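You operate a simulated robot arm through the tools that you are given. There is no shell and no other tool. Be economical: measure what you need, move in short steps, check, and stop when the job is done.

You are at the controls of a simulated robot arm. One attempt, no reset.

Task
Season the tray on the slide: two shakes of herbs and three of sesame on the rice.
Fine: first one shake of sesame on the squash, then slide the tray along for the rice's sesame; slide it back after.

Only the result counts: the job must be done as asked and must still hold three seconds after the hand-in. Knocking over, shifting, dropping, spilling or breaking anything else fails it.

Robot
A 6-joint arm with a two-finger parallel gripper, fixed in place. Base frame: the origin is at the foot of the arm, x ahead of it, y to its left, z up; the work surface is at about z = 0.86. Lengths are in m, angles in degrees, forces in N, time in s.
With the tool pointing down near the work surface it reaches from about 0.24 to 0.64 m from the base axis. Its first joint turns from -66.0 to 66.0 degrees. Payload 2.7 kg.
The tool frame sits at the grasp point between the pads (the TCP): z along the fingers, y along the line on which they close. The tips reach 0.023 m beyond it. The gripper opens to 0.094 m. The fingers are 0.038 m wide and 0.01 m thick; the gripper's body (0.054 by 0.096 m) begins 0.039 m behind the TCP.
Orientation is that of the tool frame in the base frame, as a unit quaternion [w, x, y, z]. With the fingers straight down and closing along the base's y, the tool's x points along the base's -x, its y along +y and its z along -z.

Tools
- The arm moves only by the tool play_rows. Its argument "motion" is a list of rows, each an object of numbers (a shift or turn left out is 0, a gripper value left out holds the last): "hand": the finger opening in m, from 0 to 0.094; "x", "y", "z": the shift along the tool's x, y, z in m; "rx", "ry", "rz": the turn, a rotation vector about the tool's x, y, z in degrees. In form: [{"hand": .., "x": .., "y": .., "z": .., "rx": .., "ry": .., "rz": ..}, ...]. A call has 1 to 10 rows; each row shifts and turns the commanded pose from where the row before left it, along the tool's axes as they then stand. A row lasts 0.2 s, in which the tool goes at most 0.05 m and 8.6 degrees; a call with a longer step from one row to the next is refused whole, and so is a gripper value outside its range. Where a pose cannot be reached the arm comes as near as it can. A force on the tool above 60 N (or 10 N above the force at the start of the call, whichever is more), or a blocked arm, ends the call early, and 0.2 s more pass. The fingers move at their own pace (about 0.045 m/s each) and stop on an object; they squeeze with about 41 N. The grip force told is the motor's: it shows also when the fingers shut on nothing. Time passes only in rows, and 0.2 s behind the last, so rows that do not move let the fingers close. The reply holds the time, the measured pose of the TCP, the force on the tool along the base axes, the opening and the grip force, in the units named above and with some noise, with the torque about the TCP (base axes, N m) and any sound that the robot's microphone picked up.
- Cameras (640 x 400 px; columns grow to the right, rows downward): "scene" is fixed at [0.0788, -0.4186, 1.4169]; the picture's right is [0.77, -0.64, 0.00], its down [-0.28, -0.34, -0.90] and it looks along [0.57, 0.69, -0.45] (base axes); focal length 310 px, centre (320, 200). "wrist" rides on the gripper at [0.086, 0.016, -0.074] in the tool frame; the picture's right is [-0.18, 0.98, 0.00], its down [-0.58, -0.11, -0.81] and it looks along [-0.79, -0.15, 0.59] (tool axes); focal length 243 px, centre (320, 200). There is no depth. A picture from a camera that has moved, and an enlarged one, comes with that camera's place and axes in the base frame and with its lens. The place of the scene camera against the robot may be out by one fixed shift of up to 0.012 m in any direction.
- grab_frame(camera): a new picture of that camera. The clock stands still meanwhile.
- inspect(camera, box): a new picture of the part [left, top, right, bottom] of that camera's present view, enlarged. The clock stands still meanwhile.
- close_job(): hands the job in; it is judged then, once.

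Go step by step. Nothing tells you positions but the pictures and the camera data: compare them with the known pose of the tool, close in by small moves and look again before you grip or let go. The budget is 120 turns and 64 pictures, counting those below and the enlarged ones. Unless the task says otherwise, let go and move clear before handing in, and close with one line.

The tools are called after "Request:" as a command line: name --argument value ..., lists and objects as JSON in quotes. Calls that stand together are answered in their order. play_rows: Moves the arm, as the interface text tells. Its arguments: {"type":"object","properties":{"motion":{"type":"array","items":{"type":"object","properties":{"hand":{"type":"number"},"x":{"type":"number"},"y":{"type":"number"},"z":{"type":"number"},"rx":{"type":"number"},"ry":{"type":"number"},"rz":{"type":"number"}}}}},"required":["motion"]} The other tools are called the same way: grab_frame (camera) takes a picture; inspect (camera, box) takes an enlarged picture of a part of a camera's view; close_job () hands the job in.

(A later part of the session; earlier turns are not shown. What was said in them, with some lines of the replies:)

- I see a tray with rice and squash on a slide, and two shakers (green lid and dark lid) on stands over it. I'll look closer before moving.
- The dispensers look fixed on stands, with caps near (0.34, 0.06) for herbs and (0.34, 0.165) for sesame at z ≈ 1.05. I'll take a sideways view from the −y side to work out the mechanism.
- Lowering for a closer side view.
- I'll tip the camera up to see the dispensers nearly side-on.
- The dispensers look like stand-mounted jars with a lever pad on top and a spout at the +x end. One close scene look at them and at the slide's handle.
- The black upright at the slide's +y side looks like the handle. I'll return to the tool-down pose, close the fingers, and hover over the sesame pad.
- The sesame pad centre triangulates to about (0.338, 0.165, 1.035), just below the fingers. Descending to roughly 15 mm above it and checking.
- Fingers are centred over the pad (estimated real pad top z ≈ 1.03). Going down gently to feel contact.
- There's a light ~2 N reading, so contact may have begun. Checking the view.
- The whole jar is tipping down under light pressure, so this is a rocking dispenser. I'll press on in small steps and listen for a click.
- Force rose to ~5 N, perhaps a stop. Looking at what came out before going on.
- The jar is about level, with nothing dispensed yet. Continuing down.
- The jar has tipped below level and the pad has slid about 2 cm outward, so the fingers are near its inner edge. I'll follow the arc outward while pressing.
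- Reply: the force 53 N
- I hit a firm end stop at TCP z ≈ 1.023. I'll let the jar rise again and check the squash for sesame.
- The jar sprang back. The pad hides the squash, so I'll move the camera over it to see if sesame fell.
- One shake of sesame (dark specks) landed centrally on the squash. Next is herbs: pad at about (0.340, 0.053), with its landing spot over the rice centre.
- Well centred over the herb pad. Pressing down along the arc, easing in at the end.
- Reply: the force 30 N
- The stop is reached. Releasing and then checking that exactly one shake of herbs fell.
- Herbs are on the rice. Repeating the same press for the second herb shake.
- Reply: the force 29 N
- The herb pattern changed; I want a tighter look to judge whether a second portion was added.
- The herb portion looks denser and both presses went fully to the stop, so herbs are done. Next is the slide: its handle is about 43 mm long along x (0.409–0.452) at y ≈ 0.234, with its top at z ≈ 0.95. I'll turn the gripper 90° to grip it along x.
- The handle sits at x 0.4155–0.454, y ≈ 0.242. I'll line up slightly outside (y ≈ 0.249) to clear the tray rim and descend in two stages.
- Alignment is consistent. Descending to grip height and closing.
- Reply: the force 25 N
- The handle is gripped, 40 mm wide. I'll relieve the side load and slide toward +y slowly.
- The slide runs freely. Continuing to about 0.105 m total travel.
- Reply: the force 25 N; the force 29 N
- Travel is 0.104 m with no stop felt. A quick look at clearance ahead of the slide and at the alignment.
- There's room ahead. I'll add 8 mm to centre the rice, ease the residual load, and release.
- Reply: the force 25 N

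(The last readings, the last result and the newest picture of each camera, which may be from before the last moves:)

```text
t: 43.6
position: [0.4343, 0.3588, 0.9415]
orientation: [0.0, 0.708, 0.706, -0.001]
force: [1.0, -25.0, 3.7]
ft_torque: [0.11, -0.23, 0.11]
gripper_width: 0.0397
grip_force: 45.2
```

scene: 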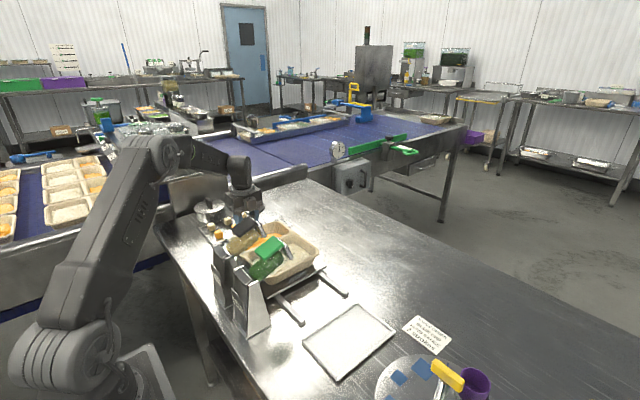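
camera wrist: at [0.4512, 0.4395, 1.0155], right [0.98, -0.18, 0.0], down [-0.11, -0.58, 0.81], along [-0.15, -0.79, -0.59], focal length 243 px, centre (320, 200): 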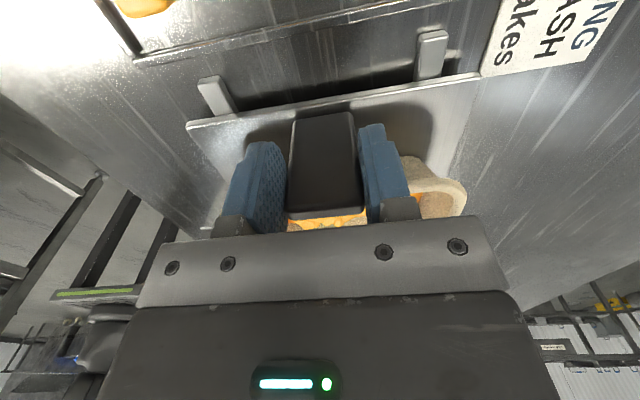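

I met a stop at y ≈ 0.3585 (travel ≈ 0.109), which is clearly the intended end position. Easing off slightly and releasing.

Request:
play_rows --motion '[{"x": -0.002}, {"hand": 0.08}, {}, {}]'

Request:
play_rows --motion '[{"z": -0.03}, {"z": -0.045}, {"z": -0.045}, {"z": -0.045}, {"z": -0.045}, {"z": -0.045}]'

Request:
play_rows --motion '[{"rz": -8.5, "hand": 0}, {"rz": -8.5}, {"rz": -8.5}, {"rz": -8.5}, {"rz": -8.5}, {"rz": -8.5}, {"rz": -8.5}, {"rz": -8.5}, {"rz": -8.5}, {"rz": -8.5}]'

```text
t: 44.6
position: [0.4359, 0.3595, 0.9411]
orientation: [0.0, 0.707, 0.707, 0.0]
force: [-0.2, 0.3, 0.0]
ft_torque: [0.02, -0.01, 0.0]
gripper_width: 0.08
grip_force: 0.0
```

```text
t: 46.0
position: [0.432, 0.3554, 1.1878]
orientation: [0.0, 0.707, 0.707, -0.002]
force: [1.1, 0.4, -2.0]
ft_torque: [-0.01, 0.05, 0.04]
gripper_width: 0.0798
grip_force: 0.0
out of reach, approached as far as the arm can: row 6
```

```text
t: 48.2
position: [0.429, 0.3531, 1.191]
orientation: [0.0, 0.042, 0.999, 0.001]
force: [0.3, -0.7, -0.1]
ft_torque: [-0.01, 0.01, -0.01]
gripper_width: 0.0001
grip_force: 41.0
```

Now back over the sesame pad.

Request:
play_rows --motion '[{"rz": -5}, {"y": -0.045, "x": 0.02}, {"y": -0.045, "x": 0.02}, {"y": -0.045, "x": 0.02}, {"y": -0.045, "x": 0.02}, {"y": -0.01}]'

Request:
inspect --camera "wrist" --box '[160, 0, 480, 200]'

```text
t: 49.6
position: [0.3489, 0.1628, 1.1929]
orientation: [0.0, 0.0, 1.0, 0.0]
force: [0.2, -0.8, 0.1]
ft_torque: [0.01, 0.0, -0.02]
gripper_width: 0.0003
grip_force: 41.2
```

```text
2.00 times, centred on (320, 100) of wrist
camera zoom: at [0.2623, 0.1794, 1.266], right [0.18, 0.98, 0.0], down [0.58, -0.11, 0.81], along [0.79, -0.15, -0.59], focal length 485 px, centre (320, 400)
```

zoom: 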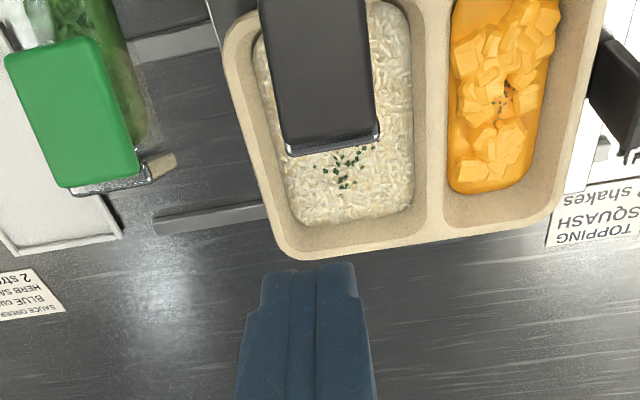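

The rice is now centred under the sesame dispenser. First of three presses.

Request:
play_rows --motion '[{"z": 0.045, "x": 0.0025}, {"z": 0.035}, {"z": 0.02}]'

Request:
play_rows --motion '[{"z": 0.02}, {"z": 0.012}, {"z": 0.01, "x": -0.002}, {"z": 0.01, "x": -0.003}, {"z": 0.008, "x": -0.003}, {"z": 0.005, "x": -0.002}]'

Request:
play_rows --motion '[{"z": 0.003}, {"z": 0.002}, {"z": 0.002}]'

```text
t: 50.4
position: [0.3456, 0.1634, 1.0891]
orientation: [0.001, 0.0, 1.0, 0.0]
force: [-0.1, 0.1, -0.2]
ft_torque: [-0.01, -0.05, 0.01]
gripper_width: 0.0001
grip_force: 40.8
```

```text
t: 51.8
position: [0.3561, 0.1625, 1.0252]
orientation: [0.002, 0.0, 1.0, 0.0]
force: [2.6, -0.2, 5.2]
ft_torque: [0.0, 0.01, 0.01]
gripper_width: 0.0
grip_force: 40.7
```

```text
t: 52.6
position: [0.3577, 0.1641, 1.0219]
orientation: [0.005, -0.001, 1.0, 0.002]
force: [1.6, -5.9, 45.3]
ft_torque: [-0.08, 0.81, 0.13]
gripper_width: 0.0
grip_force: 41.0
```

The stop is reached. Release and check.

Request:
play_rows --motion '[{"z": -0.01}, {"z": -0.015}, {"z": -0.02}, {"z": -0.029}, {"z": -0.04, "x": -0.02}, {"z": -0.04, "x": -0.03}, {"z": -0.03, "x": -0.025}, {"ry": 8.5}, {"ry": 8.5}]'

Request:
inspect --camera "wrist" --box '[300, 30, 380, 120]'

```text
t: 54.6
position: [0.432, 0.1634, 1.201]
orientation: [-0.148, -0.001, 0.989, 0.0]
force: [1.2, -0.5, 0.1]
ft_torque: [-0.02, 0.03, 0.01]
gripper_width: 0.0
grip_force: 40.5
```

```text
4.44 times, centred on (340, 75) of wrist
camera zoom: at [0.3707, 0.1805, 1.298], right [0.18, 0.98, -0.05], down [0.79, -0.11, 0.6], along [0.58, -0.15, -0.8], focal length 1078 px, centre (231, 756)
```

zoom: 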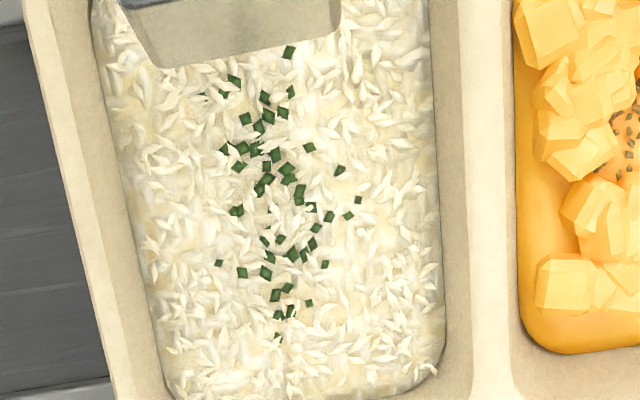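

I don't see sesame specks on the rice yet. Zooming tighter to be sure before pressing again.

Request:
inspect --camera "wrist" --box '[330, 40, 370, 80]'

Request:
inspect --camera "wrist" --box '[400, 30, 450, 80]'

Request:
inspect --camera "scene" --box '[190, 190, 350, 310]'

```text
10.00 times, centred on (350, 60) of wrist
camera zoom: at [0.3707, 0.1805, 1.298], right [0.18, 0.98, -0.05], down [0.79, -0.11, 0.6], along [0.58, -0.15, -0.8], focal length 2426 px, centre (20, 1600)
```

zoom: 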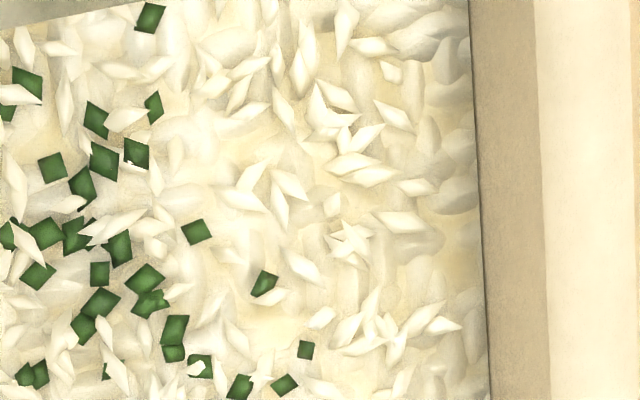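

```text
8.00 times, centred on (425, 55) of wrist
camera zoom: at [0.3707, 0.1805, 1.298], right [0.18, 0.98, -0.05], down [0.79, -0.11, 0.6], along [0.58, -0.15, -0.8], focal length 1941 px, centre (-520, 1360)
```

zoom: 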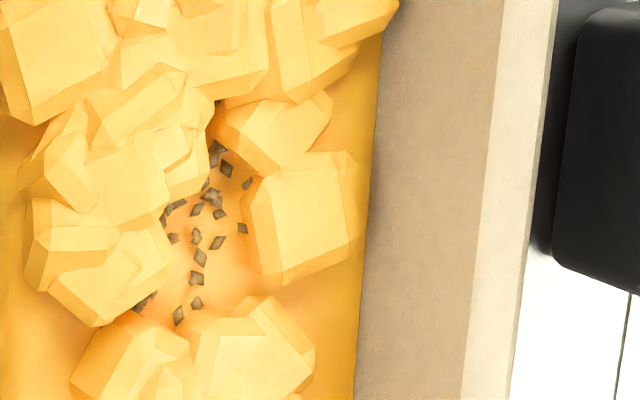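

```text
3.33 times, centred on (270, 250) of scene
camera zoom: at [0.0788, -0.4186, 1.4169], right [0.77, -0.64, 0.0], down [-0.28, -0.34, -0.9], along [0.57, 0.69, -0.45], focal length 1033 px, centre (487, 33)
```

zoom: 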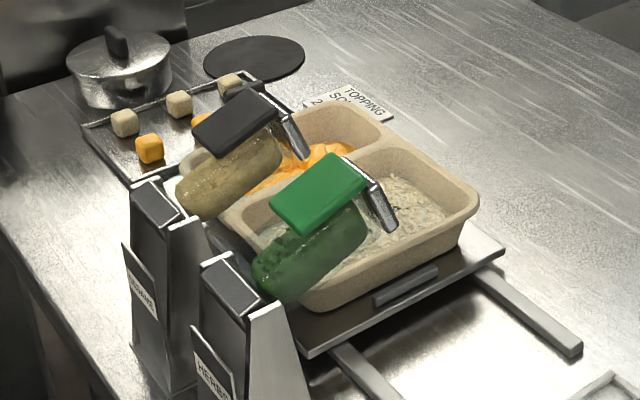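

No sesame fell on that press (the herb count, ~45 flakes, fits two portions). I'll repeat the press, holding a little longer at the stop, and count by what is seen.

Request:
play_rows --motion '[{"ry": -8.5}, {"ry": -8.5}, {"x": 0.03}, {"x": 0.03}, {"x": 0.026}, {"z": 0.04}, {"z": 0.04}, {"z": 0.029}]'

Request:
play_rows --motion '[{"z": 0.02}, {"z": 0.012}, {"z": 0.01, "x": -0.002}, {"z": 0.01, "x": -0.003}, {"z": 0.008, "x": -0.003}, {"z": 0.005, "x": -0.002}]'

Request:
play_rows --motion '[{"z": 0.003}, {"z": 0.002}]'

```text
t: 56.4
position: [0.3422, 0.1627, 1.0935]
orientation: [0.0, 0.0, 1.0, -0.001]
force: [0.8, 0.5, 0.7]
ft_torque: [-0.05, -0.04, -0.03]
gripper_width: 0.0
grip_force: 40.9
```

```text
t: 57.8
position: [0.3549, 0.1639, 1.0289]
orientation: [0.0, 0.001, 1.0, 0.0]
force: [1.9, 0.8, 4.8]
ft_torque: [0.0, 0.04, 0.02]
gripper_width: 0.0
grip_force: 41.3
```

```text
t: 58.4
position: [0.3549, 0.1634, 1.0228]
orientation: [0.001, 0.001, 1.0, 0.001]
force: [4.5, 1.0, 4.6]
ft_torque: [0.01, 0.02, -0.02]
gripper_width: 0.0001
grip_force: 40.4
```

Nearly at the stop. I'll look at the spout and rice now, then press the last 2 mm.

Request:
play_rows --motion '[{"z": 0.002}, {}, {}]'

Request:
inspect --camera "scene" --box '[210, 200, 310, 270]'

```text
t: 59.2
position: [0.3551, 0.1635, 1.0228]
orientation: [0.002, 0.001, 1.0, 0.001]
force: [1.0, -5.3, 31.8]
ft_torque: [-0.14, 0.53, 0.06]
gripper_width: 0.0
grip_force: 40.8
```

```text
5.71 times, centred on (260, 235) of scene
camera zoom: at [0.0785, -0.4189, 1.4168], right [0.77, -0.64, 0.0], down [-0.28, -0.34, -0.9], along [0.57, 0.69, -0.45], focal length 1771 px, centre (663, 0)
```

zoom: 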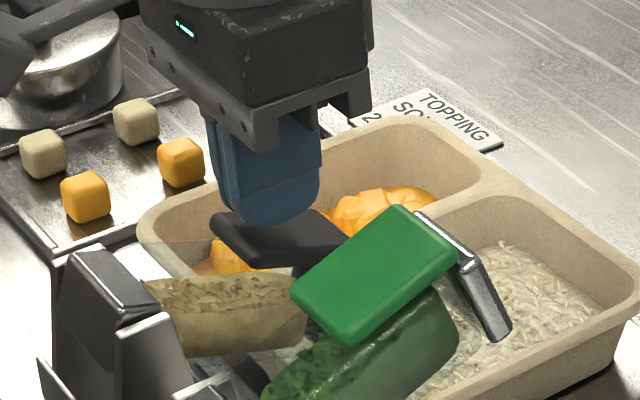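

Request:
play_rows --motion '[{"z": -0.01}, {"z": -0.015}, {"z": -0.02}, {"z": -0.025}, {"z": -0.04, "x": -0.02}, {"z": -0.04, "x": -0.03}, {"z": -0.03, "x": -0.025}, {"ry": 8.5}, {"ry": 8.5}]'

Request:
inspect --camera "wrist" --box '[300, 30, 380, 120]'

```text
t: 61.2
position: [0.4309, 0.1652, 1.2012]
orientation: [-0.148, -0.001, 0.989, 0.0]
force: [-0.5, 0.5, 0.6]
ft_torque: [-0.01, -0.01, 0.02]
gripper_width: 0.0
grip_force: 41.2
```

```text
4.44 times, centred on (340, 75) of wrist
camera zoom: at [0.3697, 0.1812, 1.2975], right [0.18, 0.98, -0.05], down [0.79, -0.11, 0.6], along [0.58, -0.15, -0.8], focal length 1078 px, centre (231, 756)
```

zoom: 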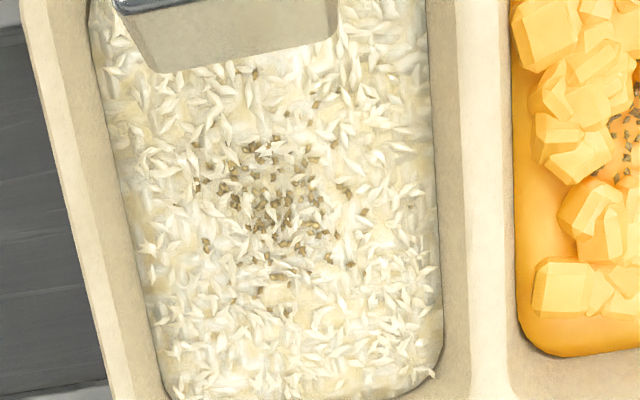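

Now sesame shows and the herbs aren't drawn, so the picture seems to show only one seasoning per compartment (perhaps the leading one). I need to count grains to see whether this is one portion or two.

Request:
inspect --camera "wrist" --box '[320, 40, 370, 90]'

Request:
inspect --camera "wrist" --box '[400, 30, 450, 80]'

```text
8.00 times, centred on (345, 65) of wrist
camera zoom: at [0.3697, 0.1812, 1.2975], right [0.18, 0.98, -0.05], down [0.79, -0.11, 0.6], along [0.58, -0.15, -0.8], focal length 1941 px, centre (120, 1280)
```

zoom: 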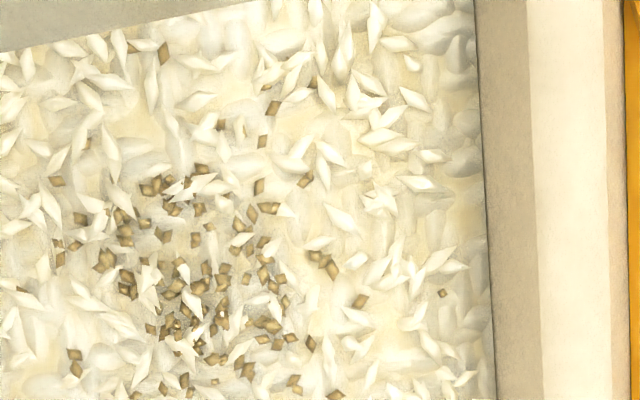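

```text
8.00 times, centred on (425, 55) of wrist
camera zoom: at [0.3697, 0.1812, 1.2975], right [0.18, 0.98, -0.05], down [0.79, -0.11, 0.6], along [0.58, -0.15, -0.8], focal length 1941 px, centre (-520, 1360)
```

zoom: 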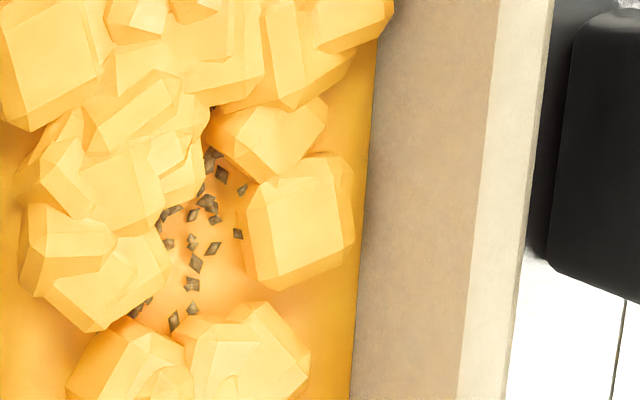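

I count roughly 75 grains; one more press is needed under either reading, so I'll do it and compare the growth.

Request:
play_rows --motion '[{"ry": -8.5}, {"ry": -8.5}, {"x": 0.03}, {"x": 0.03}, {"x": 0.024}, {"z": 0.04}, {"z": 0.04}, {"z": 0.029}]'

Request:
play_rows --motion '[{"z": 0.02}, {"z": 0.012}, {"z": 0.01, "x": -0.002}, {"z": 0.01, "x": -0.003}, {"z": 0.008, "x": -0.003}, {"z": 0.005, "x": -0.002}]'

Request:
play_rows --motion '[{"z": 0.003}, {"z": 0.002}, {"z": 0.0015}]'

```text
t: 63.0
position: [0.3477, 0.1637, 1.0901]
orientation: [0.001, 0.001, 1.0, 0.0]
force: [-0.1, 0.9, 0.3]
ft_torque: [-0.02, 0.02, 0.01]
gripper_width: 0.0002
grip_force: 40.6
```

```text
t: 64.4
position: [0.3567, 0.1628, 1.0276]
orientation: [0.0, 0.0, 1.0, 0.0]
force: [1.8, 0.5, 4.3]
ft_torque: [0.04, -0.01, -0.02]
gripper_width: 0.0
grip_force: 40.8
```

```text
t: 65.2
position: [0.357, 0.1644, 1.0222]
orientation: [0.002, -0.001, 1.0, 0.0]
force: [0.1, -3.9, 26.9]
ft_torque: [-0.05, 0.45, 0.1]
gripper_width: 0.0004
grip_force: 41.6
```

Request:
play_rows --motion '[{"z": -0.01}, {"z": -0.015}, {"z": -0.02}, {"z": -0.025}, {"z": -0.04, "x": -0.02}, {"z": -0.04, "x": -0.03}, {"z": -0.03, "x": -0.025}, {"ry": 8.5}, {"ry": 8.5}]'

Request:
inspect --camera "wrist" --box '[300, 30, 380, 120]'

Request:
inspect --camera "wrist" --box '[320, 40, 370, 90]'

```text
t: 67.2
position: [0.4322, 0.1637, 1.2]
orientation: [-0.148, -0.001, 0.989, 0.0]
force: [-0.1, -0.7, -0.1]
ft_torque: [0.01, -0.02, 0.0]
gripper_width: 0.0002
grip_force: 41.2
```

```text
4.44 times, centred on (340, 75) of wrist
camera zoom: at [0.3713, 0.1797, 1.2964], right [0.18, 0.98, -0.05], down [0.79, -0.11, 0.6], along [0.58, -0.15, -0.8], focal length 1078 px, centre (231, 756)
```

zoom: 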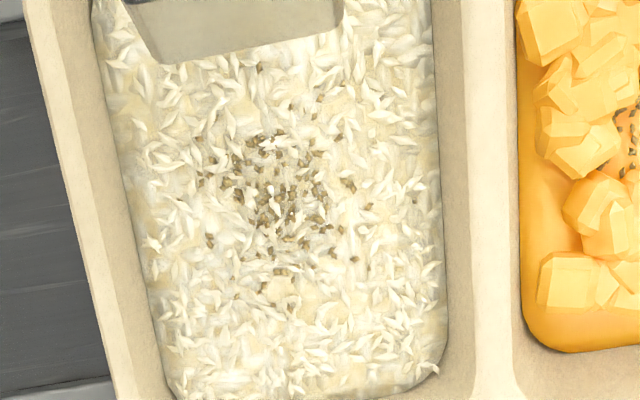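

```text
8.00 times, centred on (345, 65) of wrist
camera zoom: at [0.3713, 0.1797, 1.2964], right [0.18, 0.98, -0.05], down [0.79, -0.11, 0.6], along [0.58, -0.15, -0.8], focal length 1941 px, centre (120, 1280)
```

zoom: 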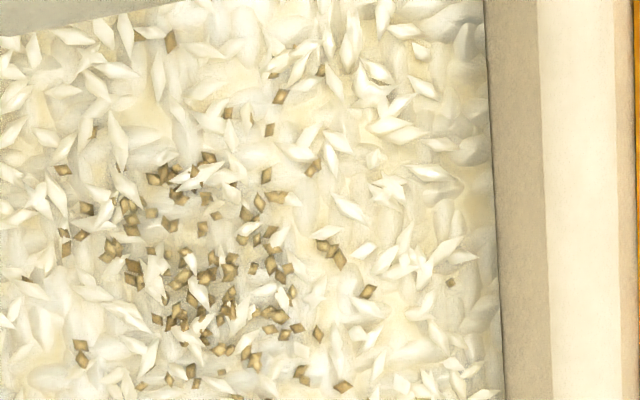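

The grain pattern is unchanged from the previous press: either the drawing tops out or that press gave nothing. I'll count grains more precisely before deciding.

Request:
inspect --camera "wrist" --box '[322, 56, 350, 76]'

Request:
inspect --camera "wrist" --box '[322, 74, 350, 94]'

Request:
inspect --camera "wrist" --box '[408, 44, 436, 76]'

```text
16.00 times, centred on (336, 66) of wrist
camera zoom: at [0.3713, 0.1797, 1.2964], right [0.18, 0.98, -0.05], down [0.79, -0.11, 0.6], along [0.58, -0.15, -0.8], focal length 3882 px, centre (64, 2344)
```

zoom: 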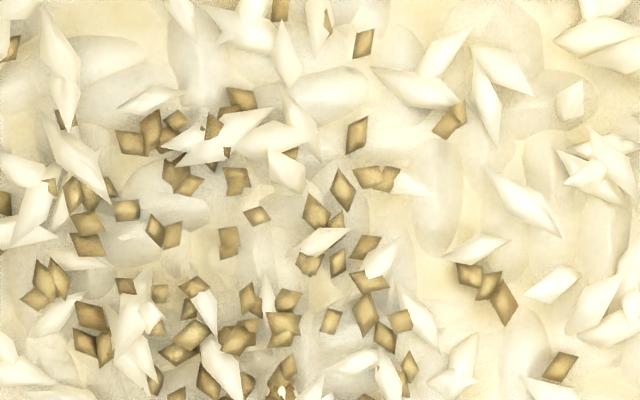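

```text
16.00 times, centred on (336, 84) of wrist
camera zoom: at [0.3713, 0.1797, 1.2964], right [0.18, 0.98, -0.05], down [0.79, -0.11, 0.6], along [0.58, -0.15, -0.8], focal length 3882 px, centre (64, 2056)
```

zoom: 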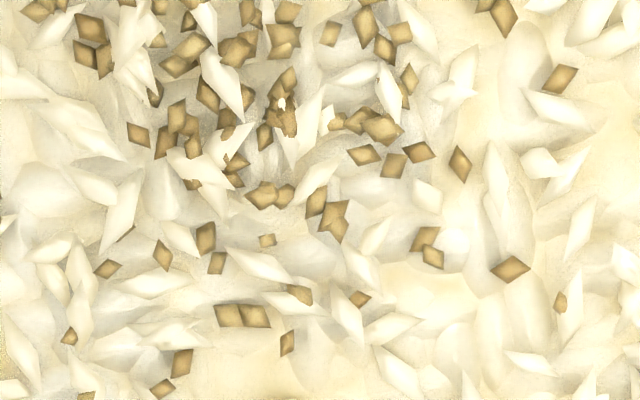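

```text
12.50 times, centred on (422, 60) of wrist
camera zoom: at [0.3713, 0.1797, 1.2964], right [0.18, 0.98, -0.05], down [0.79, -0.11, 0.6], along [0.58, -0.15, -0.8], focal length 3033 px, centre (-955, 1950)
```

zoom: 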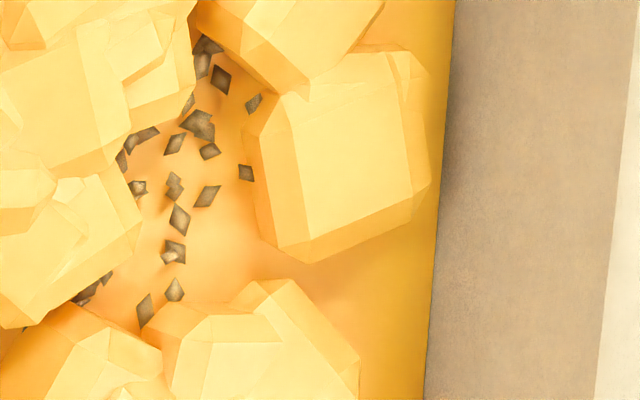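

Evidence favours every press having counted. The grains are finer and about twice as dense as the single portion on the squash, every press travelled identically to the stop, and the drawing shows only the dominant seasoning. I take it as herbs 2 and sesame 3 on the rice, and will now go back to the handle.

Request:
play_rows --motion '[{"ry": -8.5, "hand": 0.08}, {"ry": -8.5}, {"y": 0.045, "z": 0.005}, {"y": 0.045, "z": 0.005}, {"y": 0.045}, {"y": 0.045}, {"y": 0.015, "x": -0.002}]'

Request:
play_rows --motion '[{"rz": 8.5}, {"rz": 8.5}, {"rz": 8.5}, {"rz": 8.5}, {"rz": 8.5}, {"rz": 8.5}, {"rz": 8.5}, {"rz": 8.5}, {"rz": 8.5}, {"rz": 8.5}]'

Request:
play_rows --motion '[{"rz": 5}, {"z": 0.045}, {"z": 0.045}, {"z": 0.045}, {"z": 0.045}]'

Request:
grab_frame --camera "wrist"

```text
t: 68.8
position: [0.4331, 0.3598, 1.1901]
orientation: [0.0, -0.001, 1.0, -0.001]
force: [-0.5, -0.1, 0.9]
ft_torque: [0.0, 0.02, -0.01]
gripper_width: 0.0801
grip_force: 0.0
```

```text
t: 71.0
position: [0.4336, 0.3575, 1.1898]
orientation: [0.0, 0.677, 0.736, 0.0]
force: [-0.3, -0.9, -0.7]
ft_torque: [-0.03, 0.02, 0.02]
gripper_width: 0.0797
grip_force: 0.2
```

```text
t: 72.2
position: [0.4341, 0.3574, 1.0088]
orientation: [0.0, 0.708, 0.706, 0.001]
force: [0.5, -0.1, 0.1]
ft_torque: [0.01, 0.03, 0.03]
gripper_width: 0.0801
grip_force: 0.0
```

```text
10 pictures are left
camera wrist: at [0.4506, 0.4441, 1.0842], right [0.98, -0.18, 0.0], down [-0.11, -0.58, 0.81], along [-0.15, -0.79, -0.59], focal length 243 px, centre (320, 200)
```

wrist: 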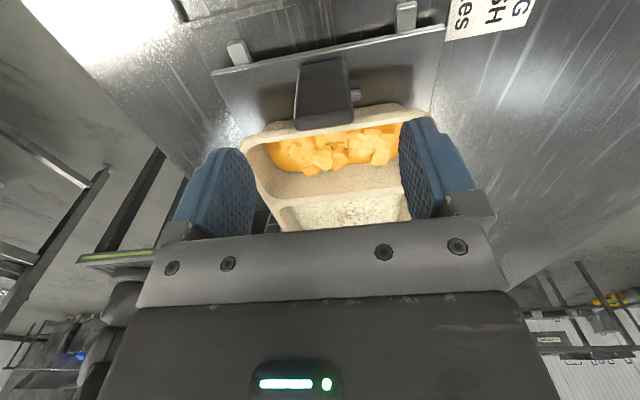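

The handle is between the fingers. Descend, grip, and slide back.

Request:
play_rows --motion '[{"z": 0.035, "x": 0.001}, {"z": 0.02}, {"z": 0.0125}]'

Request:
play_rows --motion '[{"hand": 0.03}, {}, {}, {}]'

Request:
play_rows --motion '[{"x": -0.006}, {"x": -0.01}, {"x": -0.012}, {"x": -0.012}, {"x": -0.012}, {"x": -0.012}, {"x": -0.012}, {"x": -0.01}, {"x": -0.008}]'

```text
t: 73.0
position: [0.4337, 0.3581, 0.9413]
orientation: [0.0, 0.707, 0.707, 0.0]
force: [0.5, -0.4, 0.0]
ft_torque: [-0.01, -0.01, 0.02]
gripper_width: 0.0799
grip_force: 0.0
```

```text
t: 74.0
position: [0.4352, 0.3579, 0.9406]
orientation: [0.002, 0.707, 0.707, 0.002]
force: [15.8, 1.1, -3.1]
ft_torque: [0.5, 0.36, 0.3]
gripper_width: 0.0401
grip_force: 44.6
```

```text
t: 76.0
position: [0.4344, 0.2674, 0.9437]
orientation: [0.0, 0.707, 0.707, 0.002]
force: [41.2, 0.6, -27.9]
ft_torque: [0.11, 0.95, 0.26]
gripper_width: 0.04
grip_force: 45.1
```

Easing the side load, then finishing the last ~18 mm gently to the home end.

Request:
play_rows --motion '[{"y": 0.002, "z": 0.001}, {"y": 0.0015, "z": 0.001}, {"x": -0.006}, {"x": -0.005}]'

Request:
play_rows --motion '[{"x": -0.003}, {"x": -0.002}]'

```text
t: 77.0
position: [0.4359, 0.255, 0.9445]
orientation: [-0.001, 0.707, 0.707, 0.001]
force: [-4.0, 1.2, 14.3]
ft_torque: [0.1, 0.81, -0.23]
gripper_width: 0.0401
grip_force: 44.9
```

```text
t: 77.6
position: [0.4343, 0.2508, 0.9446]
orientation: [0.0, 0.707, 0.708, 0.0]
force: [-25.3, -0.6, 27.8]
ft_torque: [0.16, -0.33, -0.45]
gripper_width: 0.0398
grip_force: 44.8
```

Request:
play_rows --motion '[{"y": -0.0015, "z": -0.001}, {"x": -0.002}]'

Request:
play_rows --motion '[{"x": -0.002}]'

```text
t: 78.2
position: [0.4345, 0.2481, 0.943]
orientation: [0.0, 0.708, 0.707, 0.0]
force: [-24.6, 3.5, 28.8]
ft_torque: [-0.49, -0.02, -0.5]
gripper_width: 0.0399
grip_force: 45.1
```

```text
t: 78.6
position: [0.435, 0.2464, 0.9431]
orientation: [0.0, 0.707, 0.708, 0.002]
force: [-20.7, 15.7, 23.2]
ft_torque: [-0.29, 0.9, -0.48]
gripper_width: 0.0398
grip_force: 45.1
```

The home stop is felt (Fy rising). Easing off, releasing, and lifting clear.

Request:
play_rows --motion '[{"x": 0.001, "y": -0.0015, "z": -0.001}, {"hand": 0.08}, {}, {}]'

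Request:
play_rows --motion '[{"z": -0.03}, {"z": -0.045}, {"z": -0.045}, {"z": -0.045}, {"z": -0.045}]'

Request:
grab_frame --camera "wrist"

Request:
inspect --camera "scene" --box '[180, 190, 380, 340]'

```text
t: 79.6
position: [0.4343, 0.2465, 0.9427]
orientation: [0.0, 0.707, 0.707, 0.0]
force: [-0.4, 0.4, -0.2]
ft_torque: [0.0, 0.0, -0.03]
gripper_width: 0.0799
grip_force: 0.1
```

```text
t: 80.8
position: [0.4345, 0.2467, 1.1523]
orientation: [0.0, 0.707, 0.707, 0.0]
force: [0.4, 0.1, -0.5]
ft_torque: [0.01, 0.04, -0.01]
gripper_width: 0.0801
grip_force: 0.0
```

```text
9 pictures are left
camera wrist: at [0.45, 0.3333, 1.2266], right [0.98, -0.18, 0.0], down [-0.11, -0.58, 0.81], along [-0.15, -0.79, -0.59], focal length 243 px, centre (320, 200)
```

wrist: 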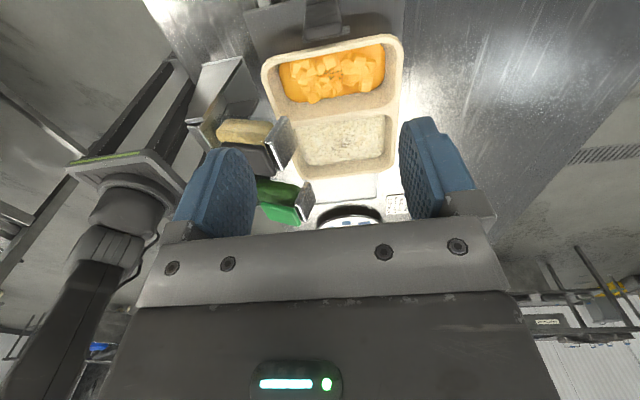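

```text
2.67 times, centred on (280, 265) of scene
camera zoom: at [0.0788, -0.4186, 1.4169], right [0.77, -0.64, 0.0], down [-0.28, -0.34, -0.9], along [0.57, 0.69, -0.45], focal length 827 px, centre (427, 27)
```

zoom: 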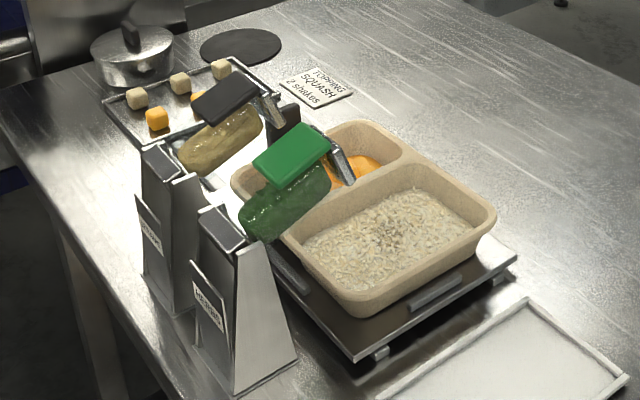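

The slide is home, exactly as in the first picture, the gripper is clear, and nothing else has moved. Handing in.

Request:
close_job

```text
The job is handed in.
```

I seasoned the tray as asked and slid it back home: one sesame shake on the squash, then two herb and three sesame presses on the rice. I'm confident the rice got its herbs, but I couldn't confirm the three sesame shakes by eye. The first sesame press on the rice showed no new grains, the second replaced the herbs in the picture with sesame, and the third changed nothing visible. I took every full press to the stop as one shake.
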